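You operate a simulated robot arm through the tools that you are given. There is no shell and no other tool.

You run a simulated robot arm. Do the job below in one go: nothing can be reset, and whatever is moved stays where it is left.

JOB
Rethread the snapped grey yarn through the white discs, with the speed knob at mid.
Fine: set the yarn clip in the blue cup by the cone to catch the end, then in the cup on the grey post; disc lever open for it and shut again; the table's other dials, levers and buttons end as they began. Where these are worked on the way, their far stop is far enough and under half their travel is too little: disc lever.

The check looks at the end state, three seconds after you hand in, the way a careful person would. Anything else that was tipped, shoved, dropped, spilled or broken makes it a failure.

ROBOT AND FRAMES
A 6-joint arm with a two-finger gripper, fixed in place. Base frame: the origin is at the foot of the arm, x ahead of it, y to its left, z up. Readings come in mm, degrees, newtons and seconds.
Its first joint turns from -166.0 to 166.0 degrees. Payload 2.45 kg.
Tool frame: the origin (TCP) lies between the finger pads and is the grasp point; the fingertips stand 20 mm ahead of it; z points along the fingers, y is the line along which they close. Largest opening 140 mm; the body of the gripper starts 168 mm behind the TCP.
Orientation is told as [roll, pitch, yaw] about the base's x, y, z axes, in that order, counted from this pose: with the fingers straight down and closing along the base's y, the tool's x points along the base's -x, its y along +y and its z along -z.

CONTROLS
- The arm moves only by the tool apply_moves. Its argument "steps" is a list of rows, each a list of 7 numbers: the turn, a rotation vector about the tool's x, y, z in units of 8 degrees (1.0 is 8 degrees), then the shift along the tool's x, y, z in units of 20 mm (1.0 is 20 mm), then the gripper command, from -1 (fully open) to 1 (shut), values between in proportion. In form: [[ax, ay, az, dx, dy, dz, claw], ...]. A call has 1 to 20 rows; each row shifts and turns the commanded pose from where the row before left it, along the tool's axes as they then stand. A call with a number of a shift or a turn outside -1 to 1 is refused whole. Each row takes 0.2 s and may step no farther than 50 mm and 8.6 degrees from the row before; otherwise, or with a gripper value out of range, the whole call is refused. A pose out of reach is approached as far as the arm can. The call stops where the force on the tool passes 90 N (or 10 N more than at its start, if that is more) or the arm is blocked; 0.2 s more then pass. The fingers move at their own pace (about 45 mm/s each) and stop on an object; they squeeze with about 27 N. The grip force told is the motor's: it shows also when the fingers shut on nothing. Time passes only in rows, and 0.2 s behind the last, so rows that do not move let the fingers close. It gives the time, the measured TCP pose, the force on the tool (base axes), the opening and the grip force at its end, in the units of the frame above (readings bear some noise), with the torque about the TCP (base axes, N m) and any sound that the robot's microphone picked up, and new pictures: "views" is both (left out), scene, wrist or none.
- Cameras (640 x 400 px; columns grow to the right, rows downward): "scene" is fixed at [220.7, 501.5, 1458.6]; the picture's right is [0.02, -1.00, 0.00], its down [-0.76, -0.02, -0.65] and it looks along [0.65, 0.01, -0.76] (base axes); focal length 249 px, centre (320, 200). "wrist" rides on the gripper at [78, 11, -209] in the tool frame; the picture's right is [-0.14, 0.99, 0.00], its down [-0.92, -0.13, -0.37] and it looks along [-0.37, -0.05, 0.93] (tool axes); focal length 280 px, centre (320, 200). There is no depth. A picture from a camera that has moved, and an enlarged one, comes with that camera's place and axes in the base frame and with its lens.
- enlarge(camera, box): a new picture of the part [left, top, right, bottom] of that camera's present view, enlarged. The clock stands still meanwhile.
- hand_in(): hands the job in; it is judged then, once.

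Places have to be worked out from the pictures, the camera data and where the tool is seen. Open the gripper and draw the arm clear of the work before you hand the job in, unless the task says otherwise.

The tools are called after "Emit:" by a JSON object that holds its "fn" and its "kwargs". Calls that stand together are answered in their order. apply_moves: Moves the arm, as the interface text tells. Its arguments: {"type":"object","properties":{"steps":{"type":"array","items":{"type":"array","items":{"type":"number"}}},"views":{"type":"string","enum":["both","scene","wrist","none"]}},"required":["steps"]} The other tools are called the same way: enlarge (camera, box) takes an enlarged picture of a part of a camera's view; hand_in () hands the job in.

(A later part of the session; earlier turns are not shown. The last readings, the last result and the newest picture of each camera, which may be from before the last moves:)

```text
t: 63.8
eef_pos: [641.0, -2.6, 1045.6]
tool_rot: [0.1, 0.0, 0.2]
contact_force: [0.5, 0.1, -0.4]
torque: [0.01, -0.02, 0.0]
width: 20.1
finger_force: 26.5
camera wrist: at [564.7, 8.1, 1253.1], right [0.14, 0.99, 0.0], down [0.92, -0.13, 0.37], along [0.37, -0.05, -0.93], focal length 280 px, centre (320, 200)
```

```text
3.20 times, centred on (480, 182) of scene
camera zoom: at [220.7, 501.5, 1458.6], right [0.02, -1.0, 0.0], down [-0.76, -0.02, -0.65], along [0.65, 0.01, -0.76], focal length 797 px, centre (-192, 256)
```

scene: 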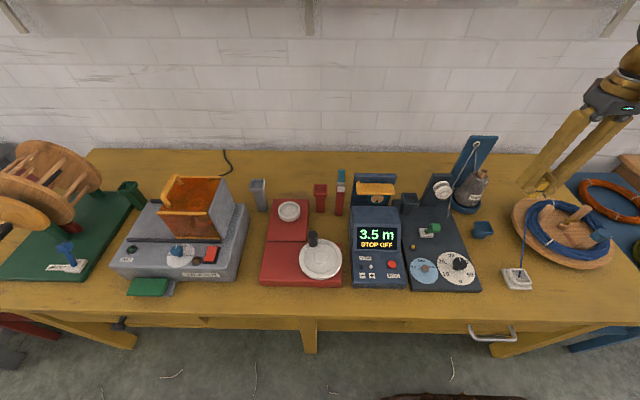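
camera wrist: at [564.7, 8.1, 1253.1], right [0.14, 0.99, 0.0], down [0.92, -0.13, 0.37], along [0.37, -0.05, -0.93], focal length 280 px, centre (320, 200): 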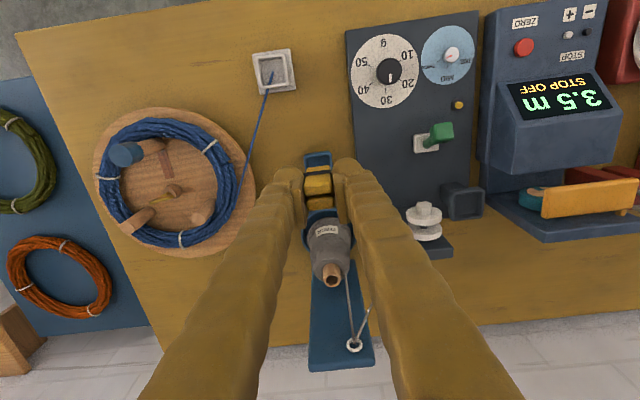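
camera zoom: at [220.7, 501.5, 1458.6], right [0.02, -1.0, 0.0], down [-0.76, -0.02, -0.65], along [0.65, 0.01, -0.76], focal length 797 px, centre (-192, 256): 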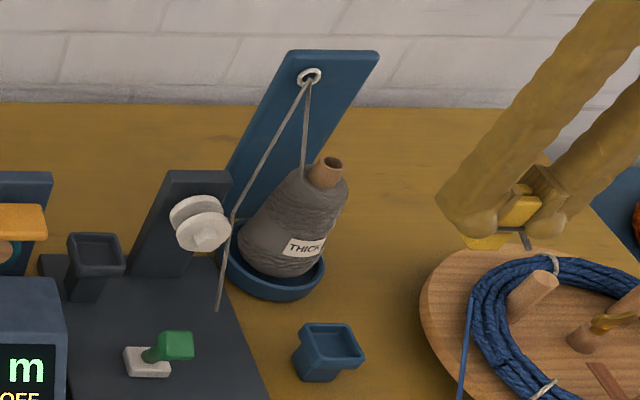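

The blue cup's rim is near (684,−12), height about 770–800. I go above it with the clip's foot still clear and re-measure from both cameras.

Emit:
{"fn": "apply_moves", "kwargs": {"steps": [[0, 0, 0, -0.24, -0.052, 0.9, 1], [0, 0, 0, -0.24, -0.052, 0.9, 1], [0, 0, 0, -0.24, -0.052, 0.9, 1], [0, 0, 0, -0.24, -0.052, 0.9, 1], [0, 0, 0, -0.24, -0.052, 0.9, 1], [0, 0, 0, -0.24, -0.052, 0.9, 1], [0, 0, 0, -0.24, -0.052, 0.9, 1], [0, 0, 0, -0.24, -0.052, 0.9, 1], [0, 0, 0, -0.24, -0.052, 0.9, 1], [0, 0, 0, 0, 0, 0, 1]]}}

Emit:
{"fn": "enlarge", "kwargs": {"camera": "wrist", "box": [240, 110, 400, 225]}}

Emit:
{"fn": "enlarge", "kwargs": {"camera": "scene", "box": [440, 160, 530, 250]}}

```text
t: 66.0
eef_pos: [684.2, -10.6, 882.8]
tool_rot: [0.0, 0.0, 0.1]
contact_force: [0.3, -0.3, -0.3]
torque: [0.02, -0.02, 0.04]
width: 20.4
finger_force: 27.1
camera wrist: at [607.2, -0.3, 1091.7], right [0.14, 0.99, 0.0], down [0.92, -0.13, 0.37], along [0.37, -0.05, -0.93], focal length 280 px, centre (320, 200)
```

scene: 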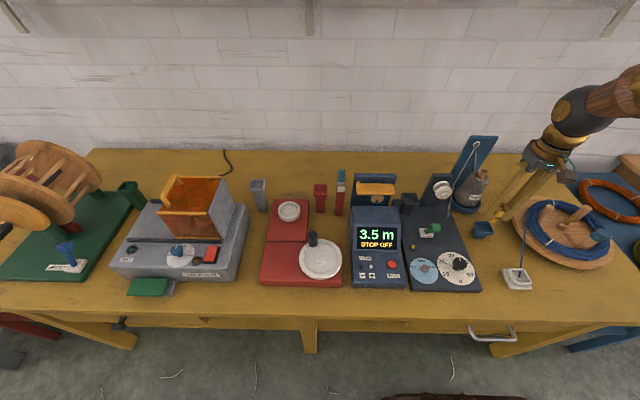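
wrist: 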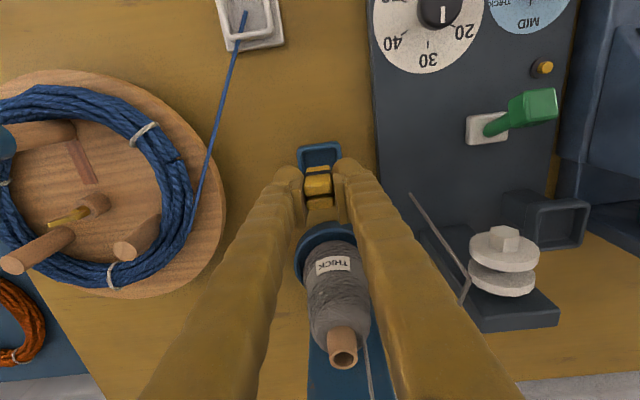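

```text
3.48 times, centred on (320, 168) of wrist
camera zoom: at [607.2, -0.3, 1091.7], right [0.14, 0.99, 0.0], down [0.92, -0.13, 0.37], along [0.37, -0.05, -0.93], focal length 975 px, centre (320, 313)
```

zoom: 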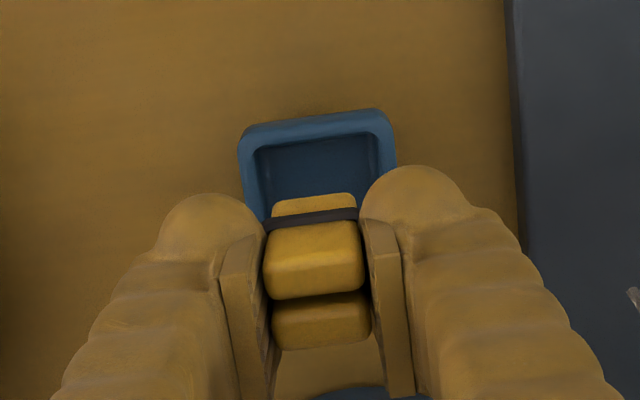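

```text
4.44 times, centred on (485, 205) of scene
camera zoom: at [220.7, 501.5, 1458.6], right [0.02, -1.0, 0.0], down [-0.76, -0.02, -0.65], along [0.65, 0.01, -0.76], focal length 1107 px, centre (-413, 178)
```

zoom: 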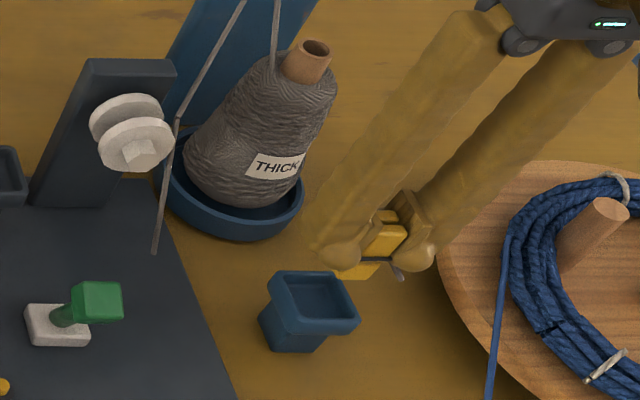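

The cup rim is at about (684,−11,797), right below the clip. I lower in small steps while watching the force.

Emit:
{"fn": "apply_moves", "kwargs": {"steps": [[0, 0, 0, 0, 0, 0.6, 1], [0, 0, 0, 0, 0, 0.6, 1], [0, 0, 0, 0, 0, 0.5, 1], [0, 0, 0, 0, 0, 0, 1]], "views": "wrist"}}

Emit:
{"fn": "enlarge", "kwargs": {"camera": "scene", "box": [440, 160, 530, 250]}}

Emit:
{"fn": "enlarge", "kwargs": {"camera": "wrist", "box": [240, 110, 400, 225]}}

```text
t: 67.0
eef_pos: [685.6, -10.5, 849.4]
tool_rot: [0.0, 0.0, 0.0]
contact_force: [-0.2, 0.0, 0.3]
torque: [0.01, -0.01, 0.0]
width: 20.0
finger_force: 26.9
camera wrist: at [607.4, -0.4, 1057.8], right [0.14, 0.99, 0.0], down [0.92, -0.13, 0.37], along [0.37, -0.05, -0.93], focal length 280 px, centre (320, 200)
```

wrist: 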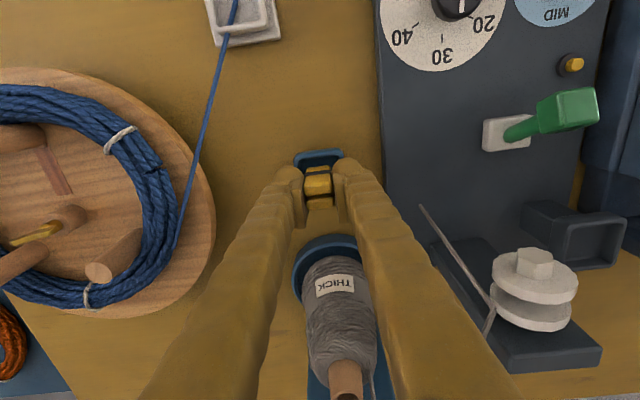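

```text
4.44 times, centred on (485, 205) of scene
camera zoom: at [220.7, 501.5, 1458.6], right [0.02, -1.0, 0.0], down [-0.76, -0.02, -0.65], along [0.65, 0.01, -0.76], focal length 1107 px, centre (-413, 178)
```

zoom: 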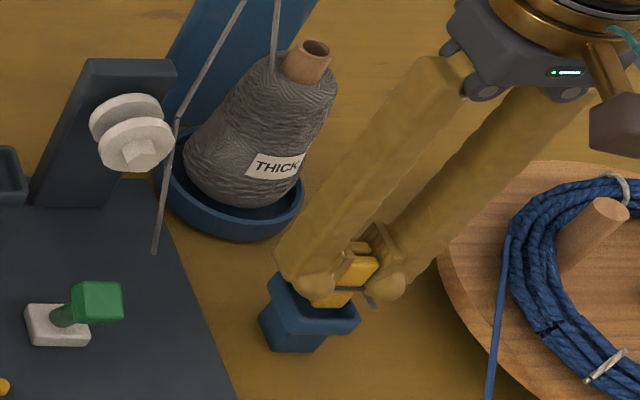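

```text
3.48 times, centred on (320, 168) of wrist
camera zoom: at [607.4, -0.4, 1057.8], right [0.14, 0.99, 0.0], down [0.92, -0.13, 0.37], along [0.37, -0.05, -0.93], focal length 975 px, centre (320, 313)
```

zoom: 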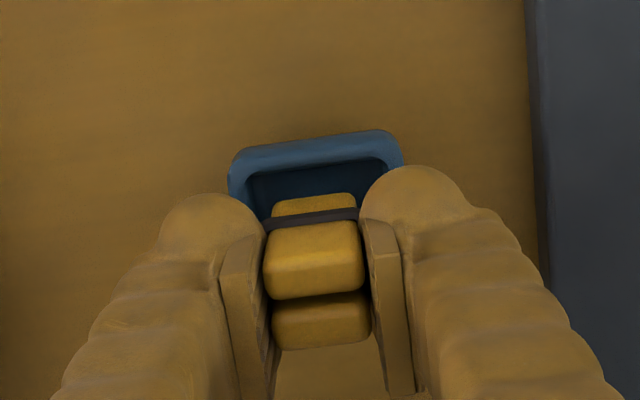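

The tool-to-rim relation now looks nearly like the seated one at the grey post. I inch down a few mm at a time to feel the floor.

Emit:
{"fn": "apply_moves", "kwargs": {"steps": [[0, 0, 0, 0, 0, 0.1, 1], [0, 0, 0, 0, 0, 0.1, 1], [0, 0, 0, 0, 0, 0, 1]], "views": "none"}}

```text
t: 67.8
eef_pos: [685.5, -10.2, 844.9]
tool_rot: [0.0, 0.0, 0.1]
contact_force: [0.0, -0.3, -0.8]
torque: [-0.02, -0.01, 0.0]
width: 20.1
finger_force: 27.1
```

Emit:
{"fn": "apply_moves", "kwargs": {"steps": [[0, 0, 0, 0, 0, 0.1, 1], [0, 0, 0, 0, 0, 0.1, 1], [0, 0, 0, 0, 0, 0, 1]], "views": "none"}}

Emit:
{"fn": "enlarge", "kwargs": {"camera": "scene", "box": [450, 190, 520, 250]}}

```text
t: 68.6
eef_pos: [685.4, -10.7, 840.6]
tool_rot: [0.1, 0.0, 0.2]
contact_force: [0.4, 0.8, 0.7]
torque: [0.0, 0.0, 0.0]
width: 20.2
finger_force: 27.3
```

```text
6.67 times, centred on (485, 220) of scene
camera zoom: at [220.7, 501.5, 1458.6], right [0.02, -1.0, 0.0], down [-0.76, -0.02, -0.65], along [0.65, 0.01, -0.76], focal length 1661 px, centre (-780, 67)
```

zoom: 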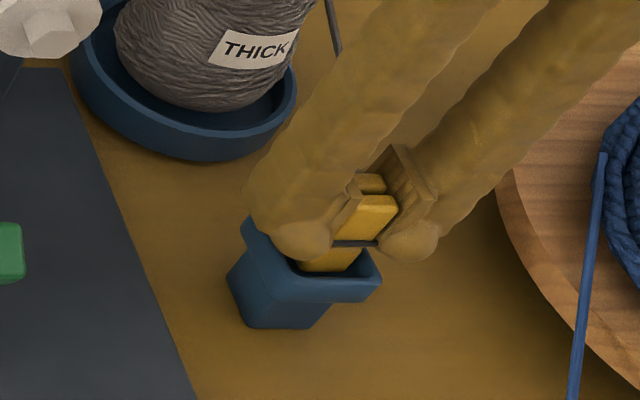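

Emit:
{"fn": "apply_moves", "kwargs": {"steps": [[0, 0, 0, 0, 0, 0.1, 1], [0, 0, 0, 0, 0, 0.1, 1], [0, 0, 0, 0, 0, 0, 1]], "views": "none"}}

Emit:
{"fn": "enlarge", "kwargs": {"camera": "wrist", "box": [240, 110, 400, 225]}}

```text
t: 69.4
eef_pos: [685.2, -11.1, 837.0]
tool_rot: [0.0, -0.2, 0.2]
contact_force: [-2.9, -1.0, 20.5]
torque: [-0.02, 0.16, 0.02]
width: 20.2
finger_force: 26.5
```

```text
3.48 times, centred on (320, 168) of wrist
camera zoom: at [607.6, -0.1, 1046.2], right [0.14, 0.99, 0.0], down [0.92, -0.13, 0.37], along [0.37, -0.05, -0.93], focal length 975 px, centre (320, 313)
```

zoom: 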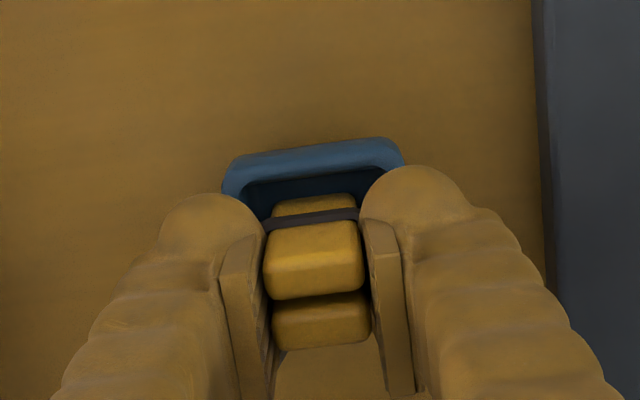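

A 20 N reaction at z≈837 shows the clip stands on the cup's floor. I release it slightly and look for the yarn being caught.

Emit:
{"fn": "apply_moves", "kwargs": {"steps": [[0, 0, 0, 0, 0, -0.08, 1], [0, 0, 0, 0, 0, 0, 0.7], [0, 0, 0, 0, 0, 0, 0.5], [0, 0, 0, 0, 0, 0, 0.5], [0, 0, 0, 0, 0, 0, 0.5]], "views": "both"}}

Emit:
{"fn": "enlarge", "kwargs": {"camera": "scene", "box": [425, 160, 525, 250]}}

Emit:
{"fn": "enlarge", "kwargs": {"camera": "wrist", "box": [240, 110, 400, 225]}}

```text
t: 70.6
eef_pos: [684.9, -11.3, 838.3]
tool_rot: [0.0, 0.0, 0.1]
contact_force: [-0.2, 0.5, -0.2]
torque: [0.0, 0.02, 0.02]
width: 34.9
finger_force: 0.2
camera wrist: at [607.4, -0.4, 1047.2], right [0.14, 0.99, 0.0], down [0.92, -0.13, 0.37], along [0.37, -0.05, -0.93], focal length 280 px, centre (320, 200)
```

scene: 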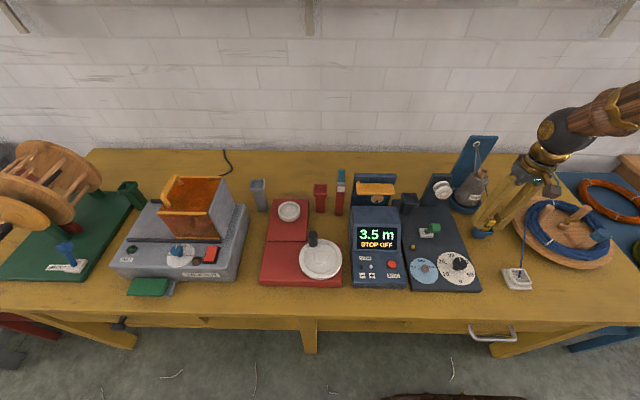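
wrist: 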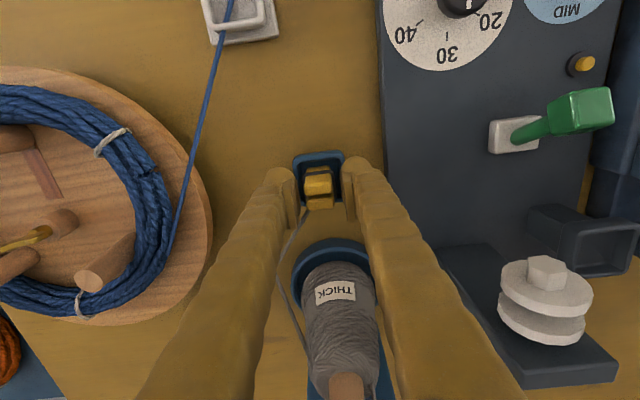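

```text
4.44 times, centred on (475, 205) of scene
camera zoom: at [220.7, 501.5, 1458.6], right [0.02, -1.0, 0.0], down [-0.76, -0.02, -0.65], along [0.65, 0.01, -0.76], focal length 1107 px, centre (-369, 178)
```

zoom: 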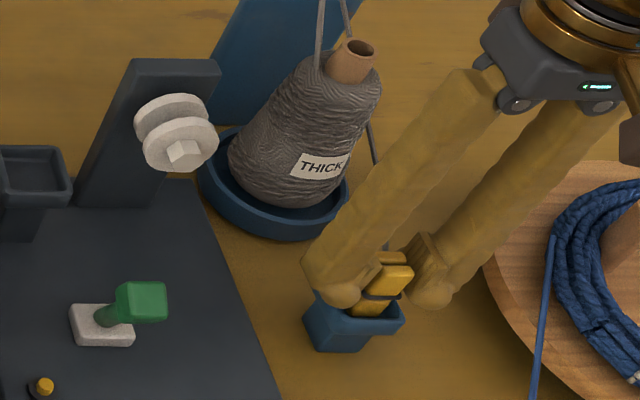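

```text
3.48 times, centred on (320, 168) of wrist
camera zoom: at [607.4, -0.4, 1047.2], right [0.14, 0.99, 0.0], down [0.92, -0.13, 0.37], along [0.37, -0.05, -0.93], focal length 975 px, centre (320, 313)
```

zoom: 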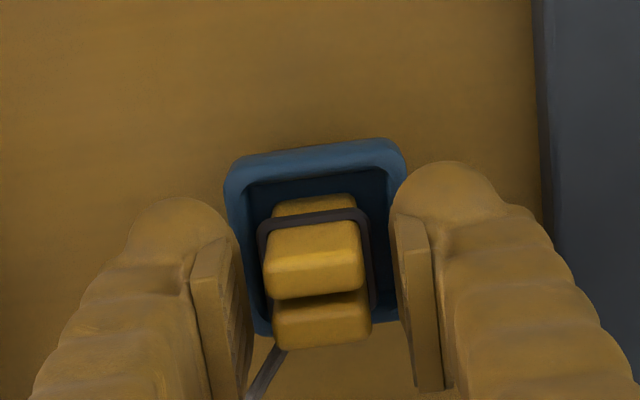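

The end is caught: the yarn now runs from the eyelet down to the clip. I regrip the clip and lift it straight up well above the cone.

Emit:
{"fn": "apply_moves", "kwargs": {"steps": [[0, 0, 0, 0, 0, 0, 0.5], [0, 0, 0, 0, 0, 0, 0.8], [0, 0, 0, 0, 0, 0, 1], [0, 0, 0, 0, 0, 0, 1], [0, 0, 0, 0, 0, -0.4, 1], [0, 0, 0, 0, 0, -0.8, 1], [0, 0, 0, 0, 0, -1, 1], [0, 0, 0, 0, 0, -1, 1], [0, 0, 0, 0, 0, -1, 1], [0, 0, 0, 0, 0, 0, 1]]}}

Emit:
{"fn": "enlarge", "kwargs": {"camera": "scene", "box": [425, 130, 545, 250]}}

Emit:
{"fn": "enlarge", "kwargs": {"camera": "wrist", "box": [240, 130, 440, 330]}}

```text
t: 72.8
eef_pos: [684.4, -11.4, 922.8]
tool_rot: [0.1, 0.1, 0.2]
contact_force: [0.2, 0.4, 0.5]
torque: [-0.02, 0.0, 0.01]
width: 20.3
finger_force: 26.7
camera wrist: at [607.6, -0.4, 1131.4], right [0.14, 0.99, 0.0], down [0.92, -0.13, 0.37], along [0.36, -0.05, -0.93], focal length 280 px, centre (320, 200)
```

scene: 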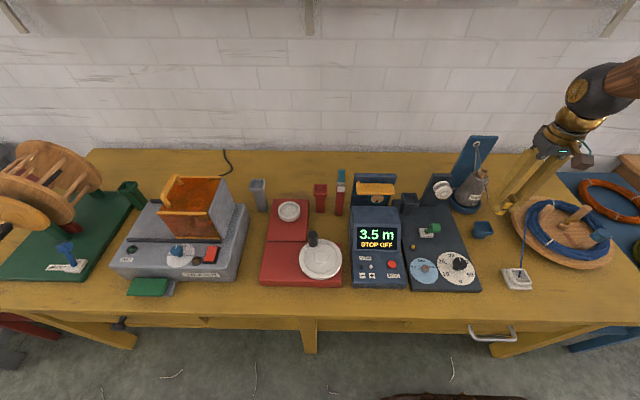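
wrist: 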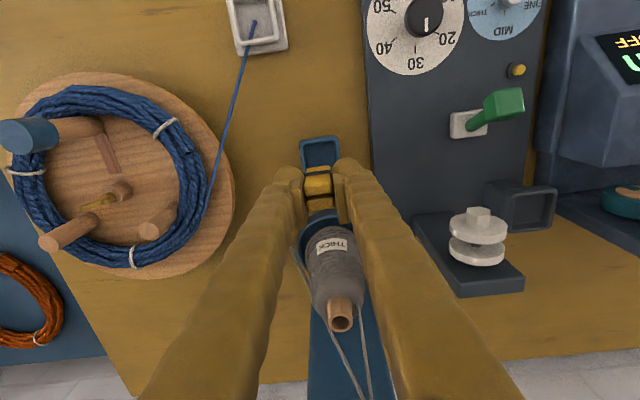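

```text
3.33 times, centred on (485, 190) of scene
camera zoom: at [220.7, 501.5, 1458.6], right [0.02, -1.0, 0.0], down [-0.76, -0.02, -0.65], along [0.65, 0.01, -0.76], focal length 830 px, centre (-230, 233)
```

zoom: 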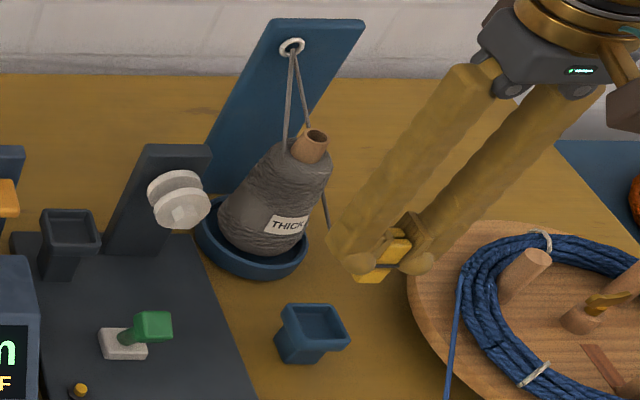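

```text
2.00 times, centred on (340, 230) of wrist
camera zoom: at [607.6, -0.4, 1131.4], right [0.14, 0.99, 0.0], down [0.92, -0.13, 0.37], along [0.36, -0.05, -0.93], focal length 561 px, centre (280, 140)
```

zoom: 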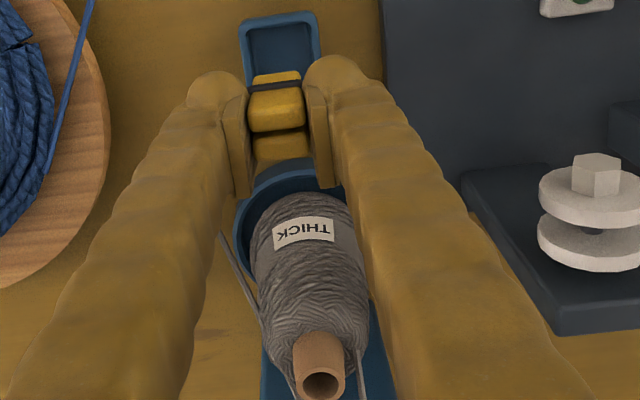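

The yarn rests along the cone's far (−y) side. I raise the clip above the eyelet height so the yarn clears the cone before swinging over to the disc side.

Emit:
{"fn": "apply_moves", "kwargs": {"steps": [[0, 0, 0, 0, 0, -1, 1], [0, 0, 0, 0, 0, -1, 1], [0, 0, 0, 0, 0, -1, 1], [0, 0, 0, 0, 0, -1, 1], [0, 0, 0, 0, 0, -1, 1], [0, 0, 0, 0, 0, -1, 1], [0, 0, 0, 0, 0, -1, 1], [0, 0, 0, 0, 0, -1, 1], [0, 0, 0, 0, 0, 0, 1]]}}

Emit:
{"fn": "enlarge", "kwargs": {"camera": "scene", "box": [425, 110, 565, 250]}}

Emit:
{"fn": "enlarge", "kwargs": {"camera": "wrist", "box": [240, 130, 440, 330]}}

```text
t: 74.8
eef_pos: [684.8, -9.5, 1082.4]
tool_rot: [0.0, -0.1, 0.0]
contact_force: [0.8, 0.3, -0.1]
torque: [0.0, 0.02, -0.03]
width: 20.2
finger_force: 26.7
camera wrist: at [607.5, 0.0, 1291.2], right [0.14, 0.99, 0.0], down [0.92, -0.13, 0.37], along [0.36, -0.05, -0.93], focal length 280 px, centre (320, 200)
```

scene: 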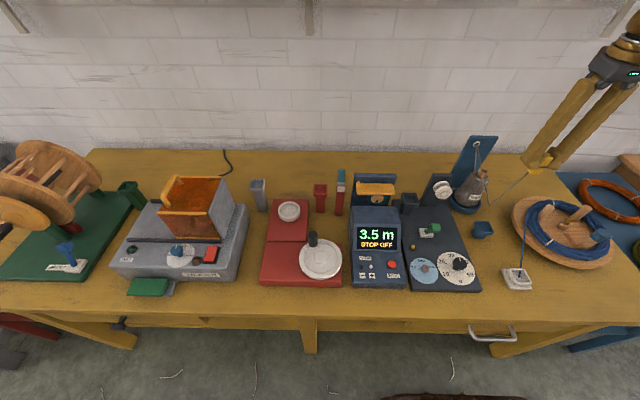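
wrist: 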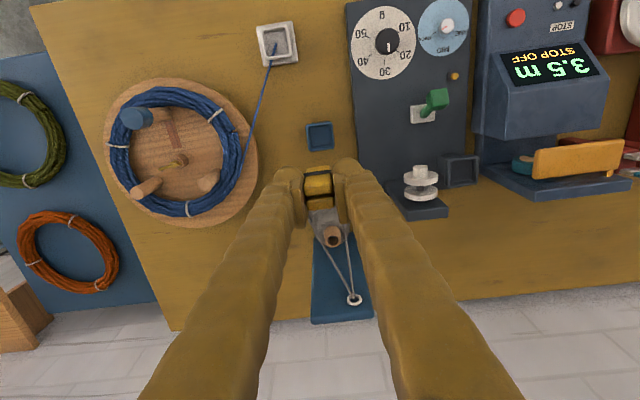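

```text
2.86 times, centred on (495, 180) of scene
camera zoom: at [220.7, 501.5, 1458.6], right [0.02, -1.0, 0.0], down [-0.76, -0.02, -0.65], along [0.65, 0.01, -0.76], focal length 712 px, centre (-180, 257)
```

zoom: 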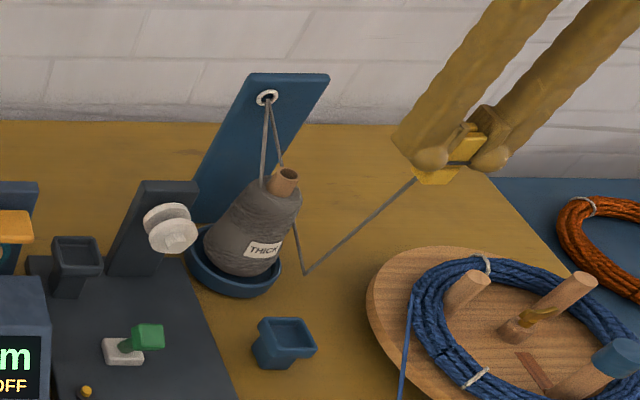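

```text
2.00 times, centred on (340, 230) of wrist
camera zoom: at [607.5, 0.0, 1291.2], right [0.14, 0.99, 0.0], down [0.92, -0.13, 0.37], along [0.36, -0.05, -0.93], focal length 561 px, centre (280, 140)
```

zoom: 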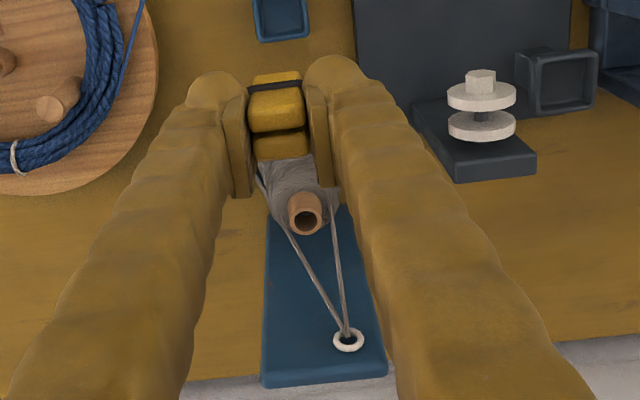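

The yarn has slack and sags in a V in front of the cone. I pull back and up to draw it taut above the cone, then swing it over to the lever side of the discs.

Emit:
{"fn": "apply_moves", "kwargs": {"steps": [[0, 0, 0, 0.893, 0, -0.593, 1], [0, 0, 0, 0.893, 0, -0.593, 1], [0, 0, 0, 0.893, 0, -0.593, 1], [0, 0, 0, 0.893, 0, -0.593, 1], [0, 0, 0, 0.893, 0, -0.593, 1], [0, 0, 0, 0.893, 0, -0.593, 1], [0, 0, 0, 0.893, 0, -0.593, 1], [0, 0, 0, 0, 0, 0, 1]]}}

Emit:
{"fn": "enlarge", "kwargs": {"camera": "wrist", "box": [240, 130, 440, 330]}}

Emit:
{"fn": "enlarge", "kwargs": {"camera": "scene", "box": [425, 90, 585, 250]}}

```text
t: 76.6
eef_pos: [559.5, -10.5, 1166.8]
tool_rot: [0.1, 0.0, 0.1]
contact_force: [0.0, -0.6, -0.8]
torque: [0.0, 0.02, 0.03]
width: 20.0
finger_force: 27.0
camera wrist: at [481.7, -0.5, 1374.8], right [0.14, 0.99, 0.0], down [0.92, -0.13, 0.37], along [0.36, -0.05, -0.93], focal length 280 px, centre (320, 200)
```

scene: 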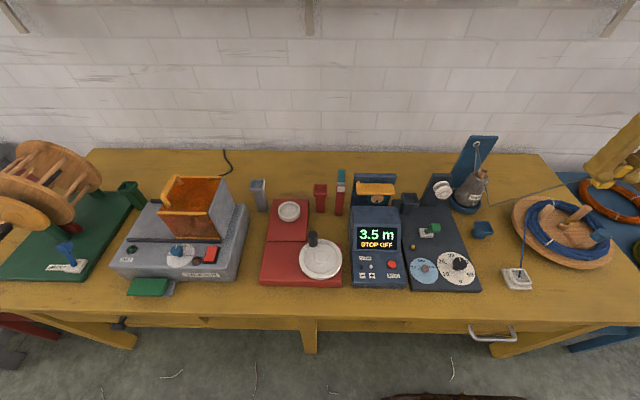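
wrist: 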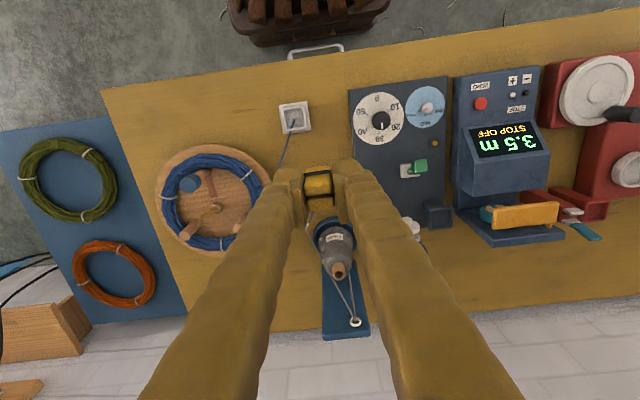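

```text
2.00 times, centred on (340, 230) of wrist
camera zoom: at [481.7, -0.5, 1374.8], right [0.14, 0.99, 0.0], down [0.92, -0.13, 0.37], along [0.36, -0.05, -0.93], focal length 561 px, centre (280, 140)
```

zoom: 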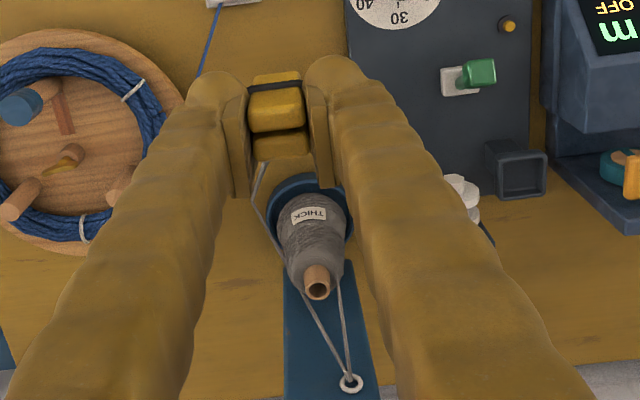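

```text
2.50 times, centred on (505, 170) of scene
camera zoom: at [220.7, 501.5, 1458.6], right [0.02, -1.0, 0.0], down [-0.76, -0.02, -0.65], along [0.65, 0.01, -0.76], focal length 623 px, centre (-142, 275)
```

zoom: 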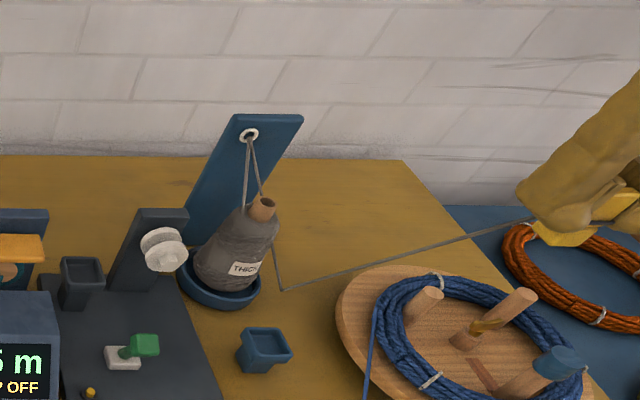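

The yarn bends at what looks like a fixed point beside the cone. I zoom in on it in both views before going on.

Emit:
{"fn": "enlarge", "kwargs": {"camera": "scene", "box": [455, 130, 535, 220]}}

Emit:
{"fn": "enlarge", "kwargs": {"camera": "wrist", "box": [280, 180, 400, 340]}}

```text
4.44 times, centred on (495, 175) of scene
camera zoom: at [220.7, 501.5, 1458.6], right [0.02, -1.0, 0.0], down [-0.76, -0.02, -0.65], along [0.65, 0.01, -0.76], focal length 1107 px, centre (-458, 311)
```

zoom: 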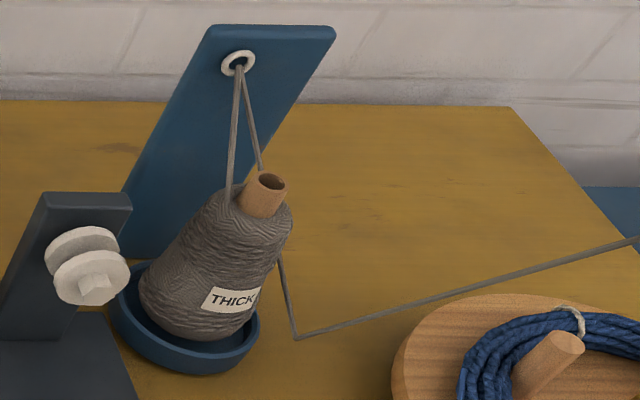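

```text
2.50 times, centred on (340, 260) of wrist
camera zoom: at [481.7, -0.5, 1374.8], right [0.14, 0.99, 0.0], down [0.92, -0.13, 0.37], along [0.36, -0.05, -0.93], focal length 701 px, centre (270, 50)
```

zoom: 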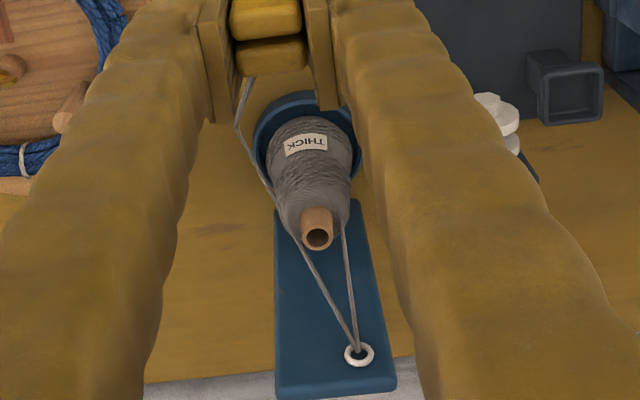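

I carry the clip across in front toward the lever side, staying high, and watch how the yarn routes.

Emit:
{"fn": "apply_moves", "kwargs": {"steps": [[0, 0, 0, -0.18, 0.977, 0.55, 1], [0, 0, 0, -0.18, 0.977, 0.55, 1], [0, 0, 0, -0.18, 0.977, 0.55, 1], [0, 0, 0, -0.18, 0.977, 0.55, 1], [0, 0, 0, -0.18, 0.977, 0.55, 1], [0, 0, 0, -0.18, 0.977, 0.55, 1], [0, 0, 0, -0.18, 0.977, 0.55, 1], [0, 0, 0, -0.18, 0.977, 0.55, 1], [0, 0, 0, -0.18, 0.977, 0.55, 1], [0, 0, 0, -0.18, 0.977, 0.55, 1], [0, 0, 0, -0.18, 0.977, 0.55, 1], [0, 0, 0, 0, 0, 0, 1]]}}

Emit:
{"fn": "enlarge", "kwargs": {"camera": "wrist", "box": [120, 120, 400, 300]}}

Emit:
{"fn": "enlarge", "kwargs": {"camera": "scene", "box": [405, 120, 525, 250]}}

```text
t: 79.2
eef_pos: [598.8, 204.1, 1044.5]
tool_rot: [-0.1, 0.0, 0.1]
contact_force: [0.0, -0.4, 0.7]
torque: [0.0, 0.03, 0.01]
width: 20.2
finger_force: 27.5
camera wrist: at [521.5, 213.7, 1253.9], right [0.14, 0.99, 0.0], down [0.92, -0.13, 0.37], along [0.37, -0.05, -0.93], focal length 280 px, centre (320, 200)
```

scene: 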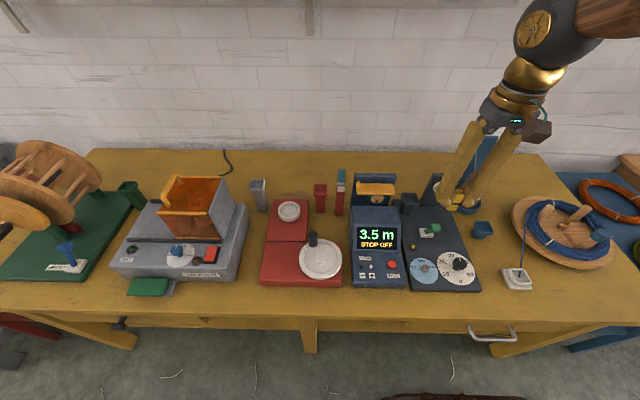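
wrist: 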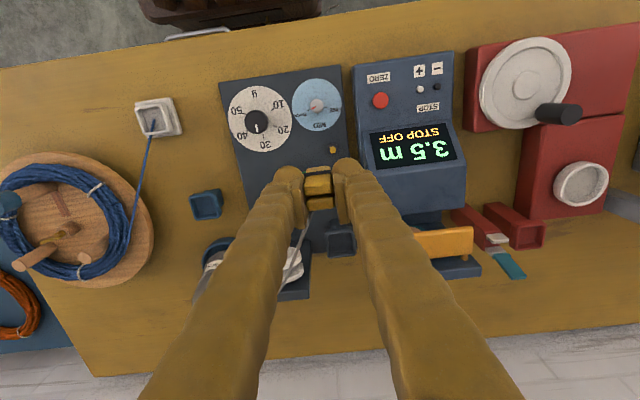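

```text
2.22 times, centred on (260, 210) of wrist
camera zoom: at [521.5, 213.7, 1253.9], right [0.14, 0.99, 0.0], down [0.92, -0.13, 0.37], along [0.37, -0.05, -0.93], focal length 623 px, centre (453, 178)
```

zoom: 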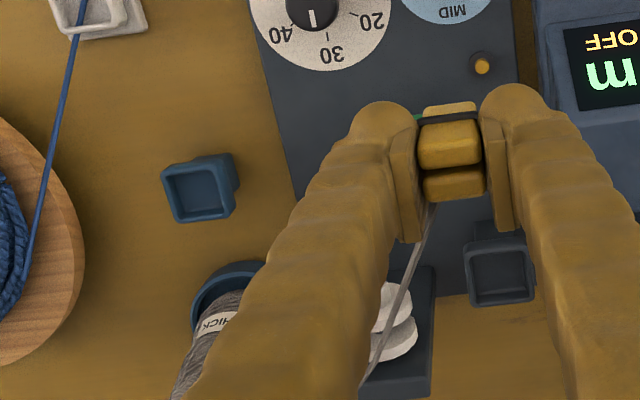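

```text
3.08 times, centred on (465, 185) of scene
camera zoom: at [220.7, 501.5, 1458.6], right [0.02, -1.0, 0.0], down [-0.76, -0.02, -0.65], along [0.65, 0.01, -0.76], focal length 767 px, centre (-126, 246)
```

zoom: 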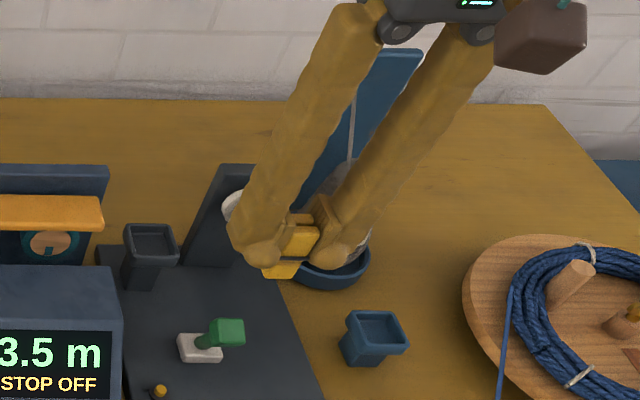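

The yarn now runs directly from the clip back past the discs, no longer around the cone's far side. I position the clip so the line from the eyelet lies right above the open disc gap (x≈763), then will lower it in.

Emit:
{"fn": "apply_moves", "kwargs": {"steps": [[0, 0, 0, -0.85, 0.175, 0.3, 1], [0, 0, 0, -0.85, 0.175, 0.3, 1], [0, 0, 0, -0.85, 0.175, 0.3, 1], [0, 0, 0, -0.85, 0.175, 0.3, 1], [0, 0, 0, 0, 0, 0, 1]]}}

Emit:
{"fn": "enlarge", "kwargs": {"camera": "wrist", "box": [160, 150, 400, 330]}}

Emit:
{"fn": "enlarge", "kwargs": {"camera": "scene", "box": [405, 120, 525, 250]}}

```text
t: 80.4
eef_pos: [667.0, 217.3, 1022.0]
tool_rot: [0.1, 0.0, 0.0]
contact_force: [0.2, 0.4, -0.6]
torque: [-0.03, -0.05, -0.01]
width: 20.2
finger_force: 27.2
camera wrist: at [589.9, 227.4, 1229.5], right [0.14, 0.99, 0.0], down [0.92, -0.13, 0.37], along [0.37, -0.05, -0.93], focal length 280 px, centre (320, 200)
```

scene: 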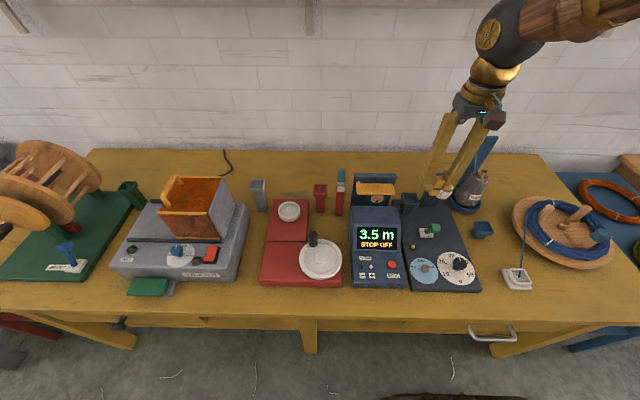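
wrist: 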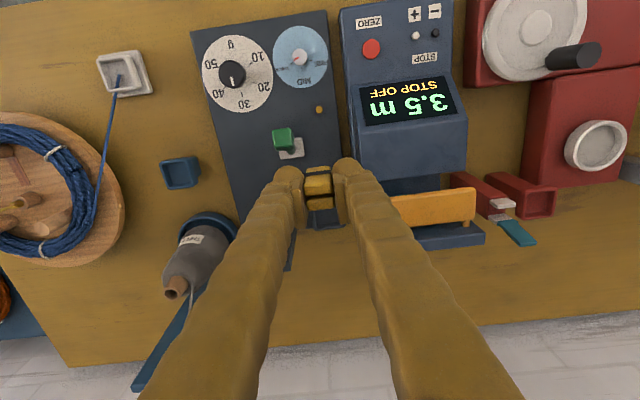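

```text
2.22 times, centred on (280, 240) of wrist
camera zoom: at [589.9, 227.4, 1229.5], right [0.14, 0.99, 0.0], down [0.92, -0.13, 0.37], along [0.37, -0.05, -0.93], focal length 623 px, centre (409, 111)
```

zoom: 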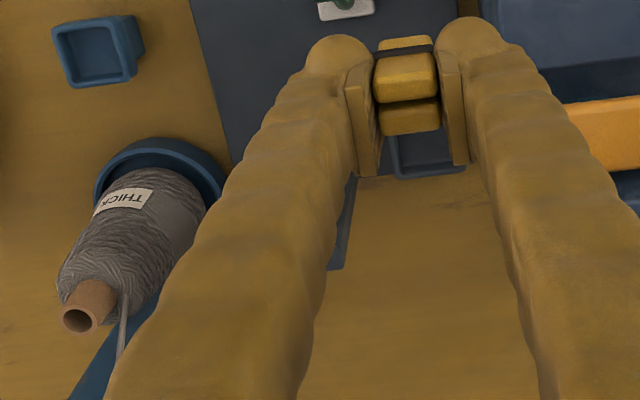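

```text
3.08 times, centred on (465, 185) of scene
camera zoom: at [220.7, 501.5, 1458.6], right [0.02, -1.0, 0.0], down [-0.76, -0.02, -0.65], along [0.65, 0.01, -0.76], focal length 767 px, centre (-126, 246)
```

zoom: 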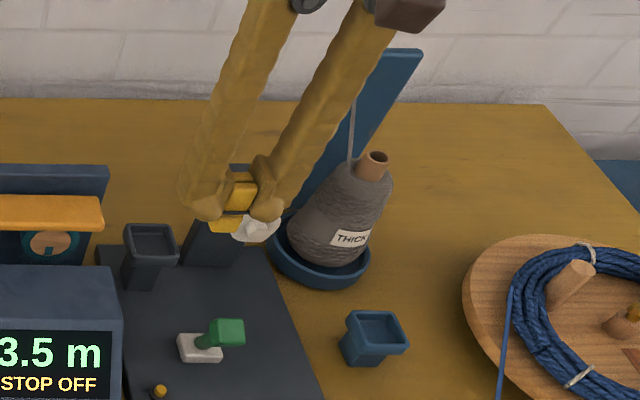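

Line-up looks right though the fingers hide the yarn. I lower the clip straight down beside the lever to bring the yarn down into the gap.

Emit:
{"fn": "apply_moves", "kwargs": {"steps": [[0, 0, 0, 0, 0, 0.94, 1], [0, 0, 0, 0, 0, 0.94, 1], [0, 0, 0, 0, 0, 0.94, 1], [0, 0, 0, 0, 0, 0.94, 1], [0, 0, 0, 0, 0, 0.94, 1], [0, 0, 0, 0, 0, 0.94, 1], [0, 0, 0, 0, 0, 0.94, 1], [0, 0, 0, 0, 0, 0, 1]]}}

Emit:
{"fn": "enlarge", "kwargs": {"camera": "wrist", "box": [160, 150, 400, 330]}}

Emit:
{"fn": "enlarge", "kwargs": {"camera": "scene", "box": [405, 120, 525, 250]}}

```text
t: 82.2
eef_pos: [666.9, 216.7, 889.1]
tool_rot: [0.0, 0.1, 0.0]
contact_force: [-0.9, 0.5, -0.1]
torque: [-0.01, 0.02, -0.01]
width: 20.4
finger_force: 27.4
camera wrist: at [589.8, 227.8, 1098.0], right [0.14, 0.99, 0.0], down [0.92, -0.13, 0.37], along [0.37, -0.05, -0.93], focal length 280 px, centre (320, 200)
```

scene: 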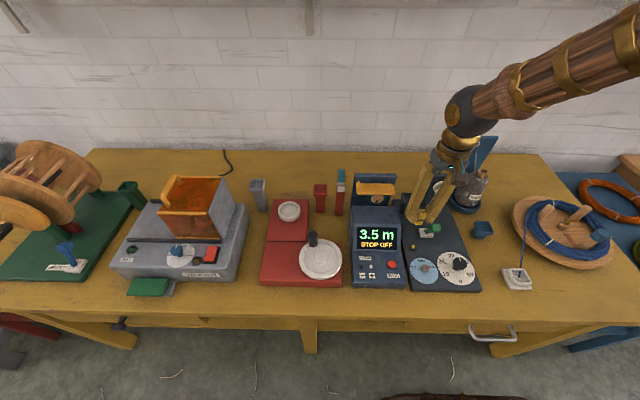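
wrist: 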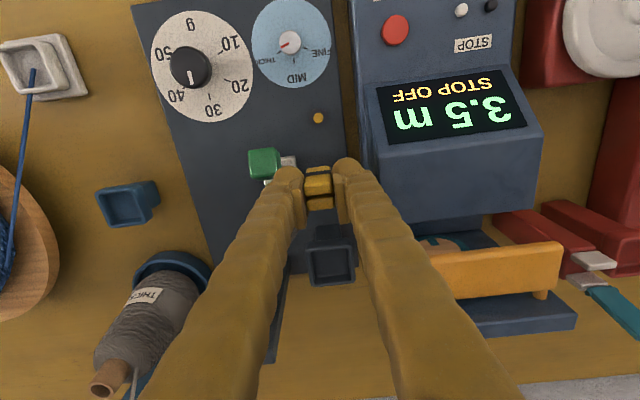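

```text
2.22 times, centred on (280, 240) of wrist
camera zoom: at [589.8, 227.8, 1098.0], right [0.14, 0.99, 0.0], down [0.92, -0.13, 0.37], along [0.37, -0.05, -0.93], focal length 623 px, centre (409, 111)
```

zoom: 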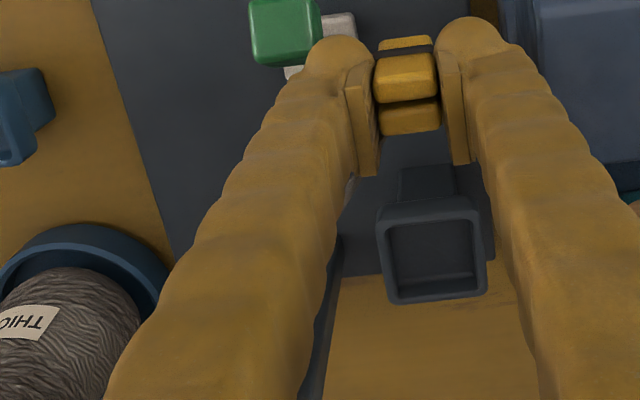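

```text
3.08 times, centred on (465, 185) of scene
camera zoom: at [220.7, 501.5, 1458.6], right [0.02, -1.0, 0.0], down [-0.76, -0.02, -0.65], along [0.65, 0.01, -0.76], focal length 767 px, centre (-126, 246)
```

zoom: 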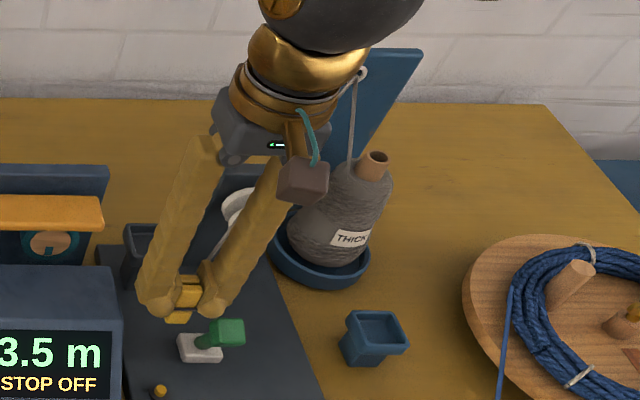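

Emit:
{"fn": "apply_moves", "kwargs": {"steps": [[0, 0, 0, 0, 0, 0.5, 1], [0, 0, 0, 0, 0, 0.5, 1], [0, 0, 0, 0, 0, 0, 1], [0, 0, 0, 0, 0, -1, 1], [0, 0, 0, 0, 0, -1, 1], [0, 0, 0, 0, 0, -1, 1], [0, 0, 0, -0.3, 1, -0.5, 1], [0, 0, 0, -0.3, 1, -0.5, 1], [0, 0, 0, -0.3, 1, -0.5, 1], [0, 0, 0, -0.3, 1, -0.3, 1], [0, 0, 0, -0.3, 1, 0, 1], [0, 0, 0, -0.3, 1, 0, 1], [0, 0, 0, -0.3, 1, 0, 1], [0, 0, 0, 0, 0, 0, 1]]}}

Emit:
{"fn": "enlarge", "kwargs": {"camera": "scene", "box": [365, 110, 505, 250]}}

Emit:
{"fn": "enlarge", "kwargs": {"camera": "wrist", "box": [60, 130, 340, 330]}}

```text
t: 85.2
eef_pos: [707.8, 358.3, 963.9]
tool_rot: [0.0, 0.0, 0.0]
contact_force: [0.1, -0.3, -0.3]
torque: [-0.02, 0.02, -0.04]
width: 20.1
finger_force: 27.3
camera wrist: at [631.7, 368.2, 1173.6], right [0.14, 0.99, 0.0], down [0.92, -0.13, 0.37], along [0.37, -0.05, -0.93], focal length 280 px, centre (320, 200)
```

scene: 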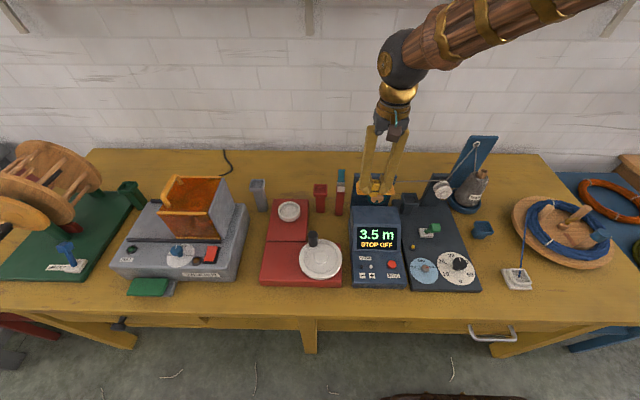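
wrist: 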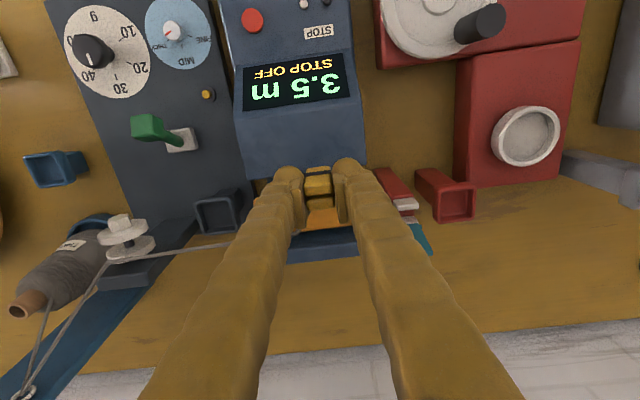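

```text
2.86 times, centred on (435, 180) of scene
camera zoom: at [220.7, 501.5, 1458.6], right [0.02, -1.0, 0.0], down [-0.76, -0.02, -0.65], along [0.65, 0.01, -0.76], focal length 712 px, centre (-9, 257)
```

zoom: 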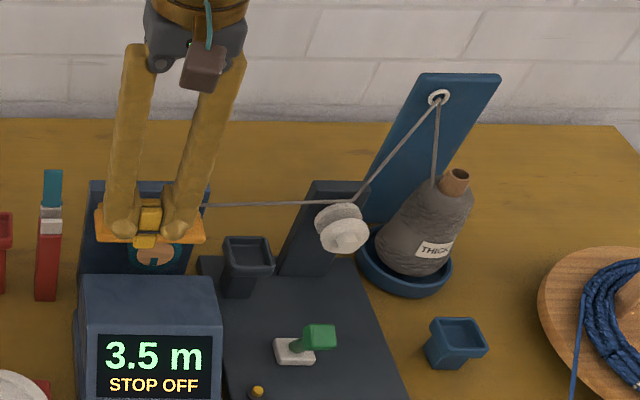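

```text
2.00 times, centred on (200, 230) of wrist
camera zoom: at [631.7, 368.2, 1173.6], right [0.14, 0.99, 0.0], down [0.92, -0.13, 0.37], along [0.37, -0.05, -0.93], focal length 561 px, centre (560, 140)
```

zoom: 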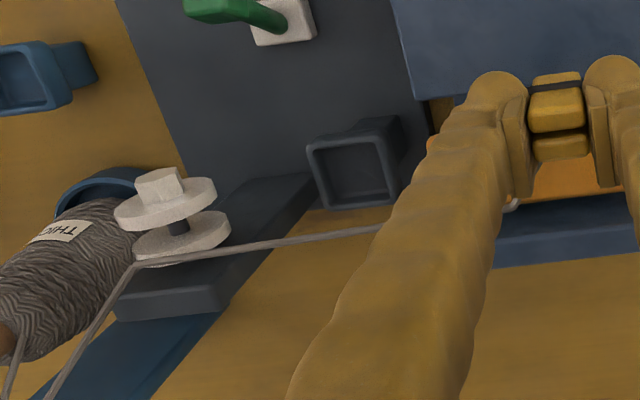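

The yarn now bends at the discs. I zoom in closely to see whether it lies between the discs or merely over them.

Emit:
{"fn": "enlarge", "kwargs": {"camera": "scene", "box": [420, 165, 470, 210]}}

Emit:
{"fn": "enlarge", "kwargs": {"camera": "wrist", "box": [80, 200, 190, 280]}}

```text
8.89 times, centred on (445, 188) of scene
camera zoom: at [220.7, 501.5, 1458.6], right [0.02, -1.0, 0.0], down [-0.76, -0.02, -0.65], along [0.65, 0.01, -0.76], focal length 2215 px, centre (-791, 311)
```

zoom: 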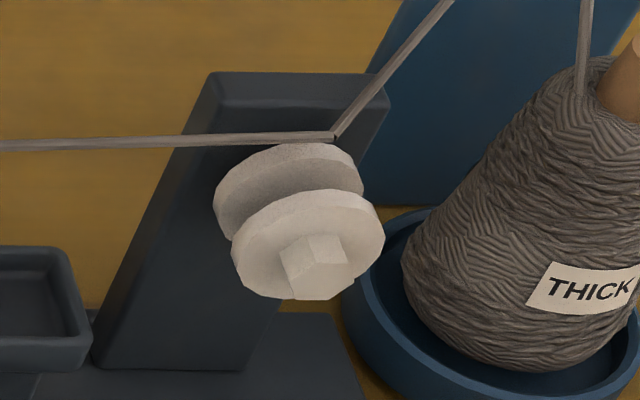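

```text
5.00 times, centred on (135, 240) of wrist
camera zoom: at [631.7, 368.2, 1173.6], right [0.14, 0.99, 0.0], down [0.92, -0.13, 0.37], along [0.37, -0.05, -0.93], focal length 1402 px, centre (1245, 0)
```

zoom: 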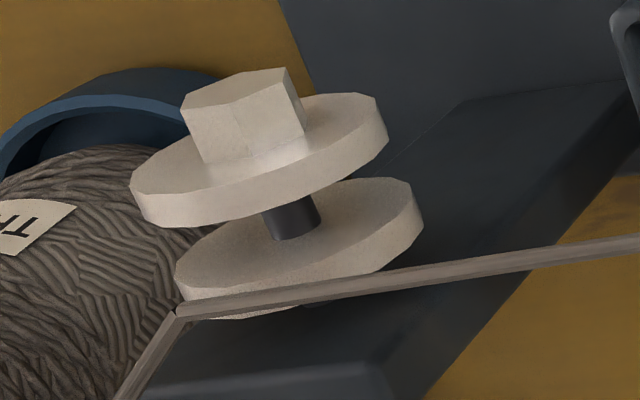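

The yarn is held at a bend near (767,128,926), at the top of the disc gap, even though the straight line would run elsewhere. I move the clip on toward the grey post side and see if that bend stays put.

Emit:
{"fn": "apply_moves", "kwargs": {"steps": [[0, 0, 0, -0.35, 1, -0.2, 1], [0, 0, 0, -0.35, 1, -0.2, 1], [0, 0, 0, -0.35, 1, -0.2, 1], [0, 0, 0, -0.35, 1, -0.2, 1], [0, 0, 0, -0.35, 1, -0.2, 1], [0, 0, 0, -0.35, 1, -0.2, 1], [0, 0, 0, 0, 0, 0, 1]]}}

Emit:
{"fn": "enlarge", "kwargs": {"camera": "scene", "box": [420, 165, 470, 210]}}

Emit:
{"fn": "enlarge", "kwargs": {"camera": "scene", "box": [300, 120, 500, 240]}}

```text
t: 86.8
eef_pos: [751.5, 478.3, 990.8]
tool_rot: [0.0, 0.1, 0.2]
contact_force: [0.6, -0.6, 0.1]
torque: [0.02, -0.01, -0.06]
width: 20.1
finger_force: 27.2
camera wrist: at [673.0, 488.7, 1198.6], right [0.14, 0.99, 0.0], down [0.92, -0.13, 0.37], along [0.37, -0.05, -0.93], focal length 280 px, centre (320, 200)
```

scene: 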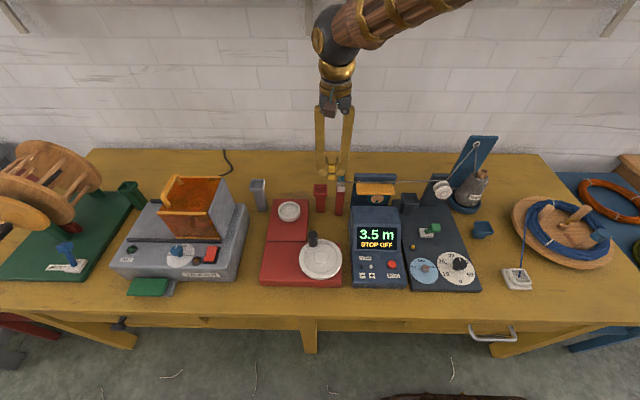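
wrist: 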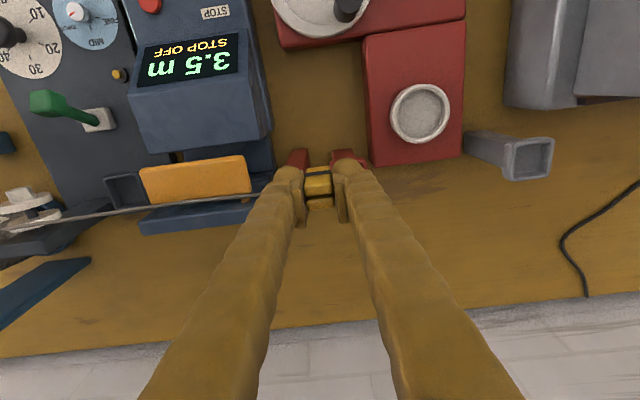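

```text
8.89 times, centred on (445, 188) of scene
camera zoom: at [220.7, 501.5, 1458.6], right [0.02, -1.0, 0.0], down [-0.76, -0.02, -0.65], along [0.65, 0.01, -0.76], focal length 2215 px, centre (-791, 311)
```

zoom: 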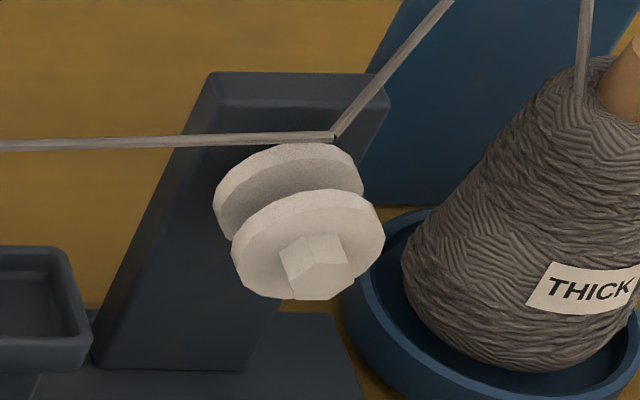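

```text
3.20 times, centred on (400, 180) of scene
camera zoom: at [220.7, 501.5, 1458.6], right [0.02, -1.0, 0.0], down [-0.76, -0.02, -0.65], along [0.65, 0.01, -0.76], focal length 797 px, centre (64, 264)
```

zoom: 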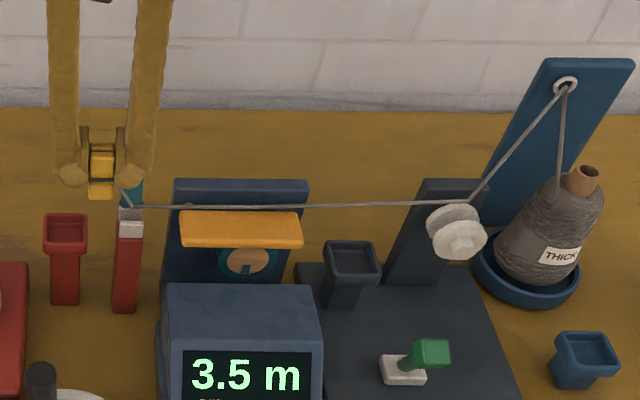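

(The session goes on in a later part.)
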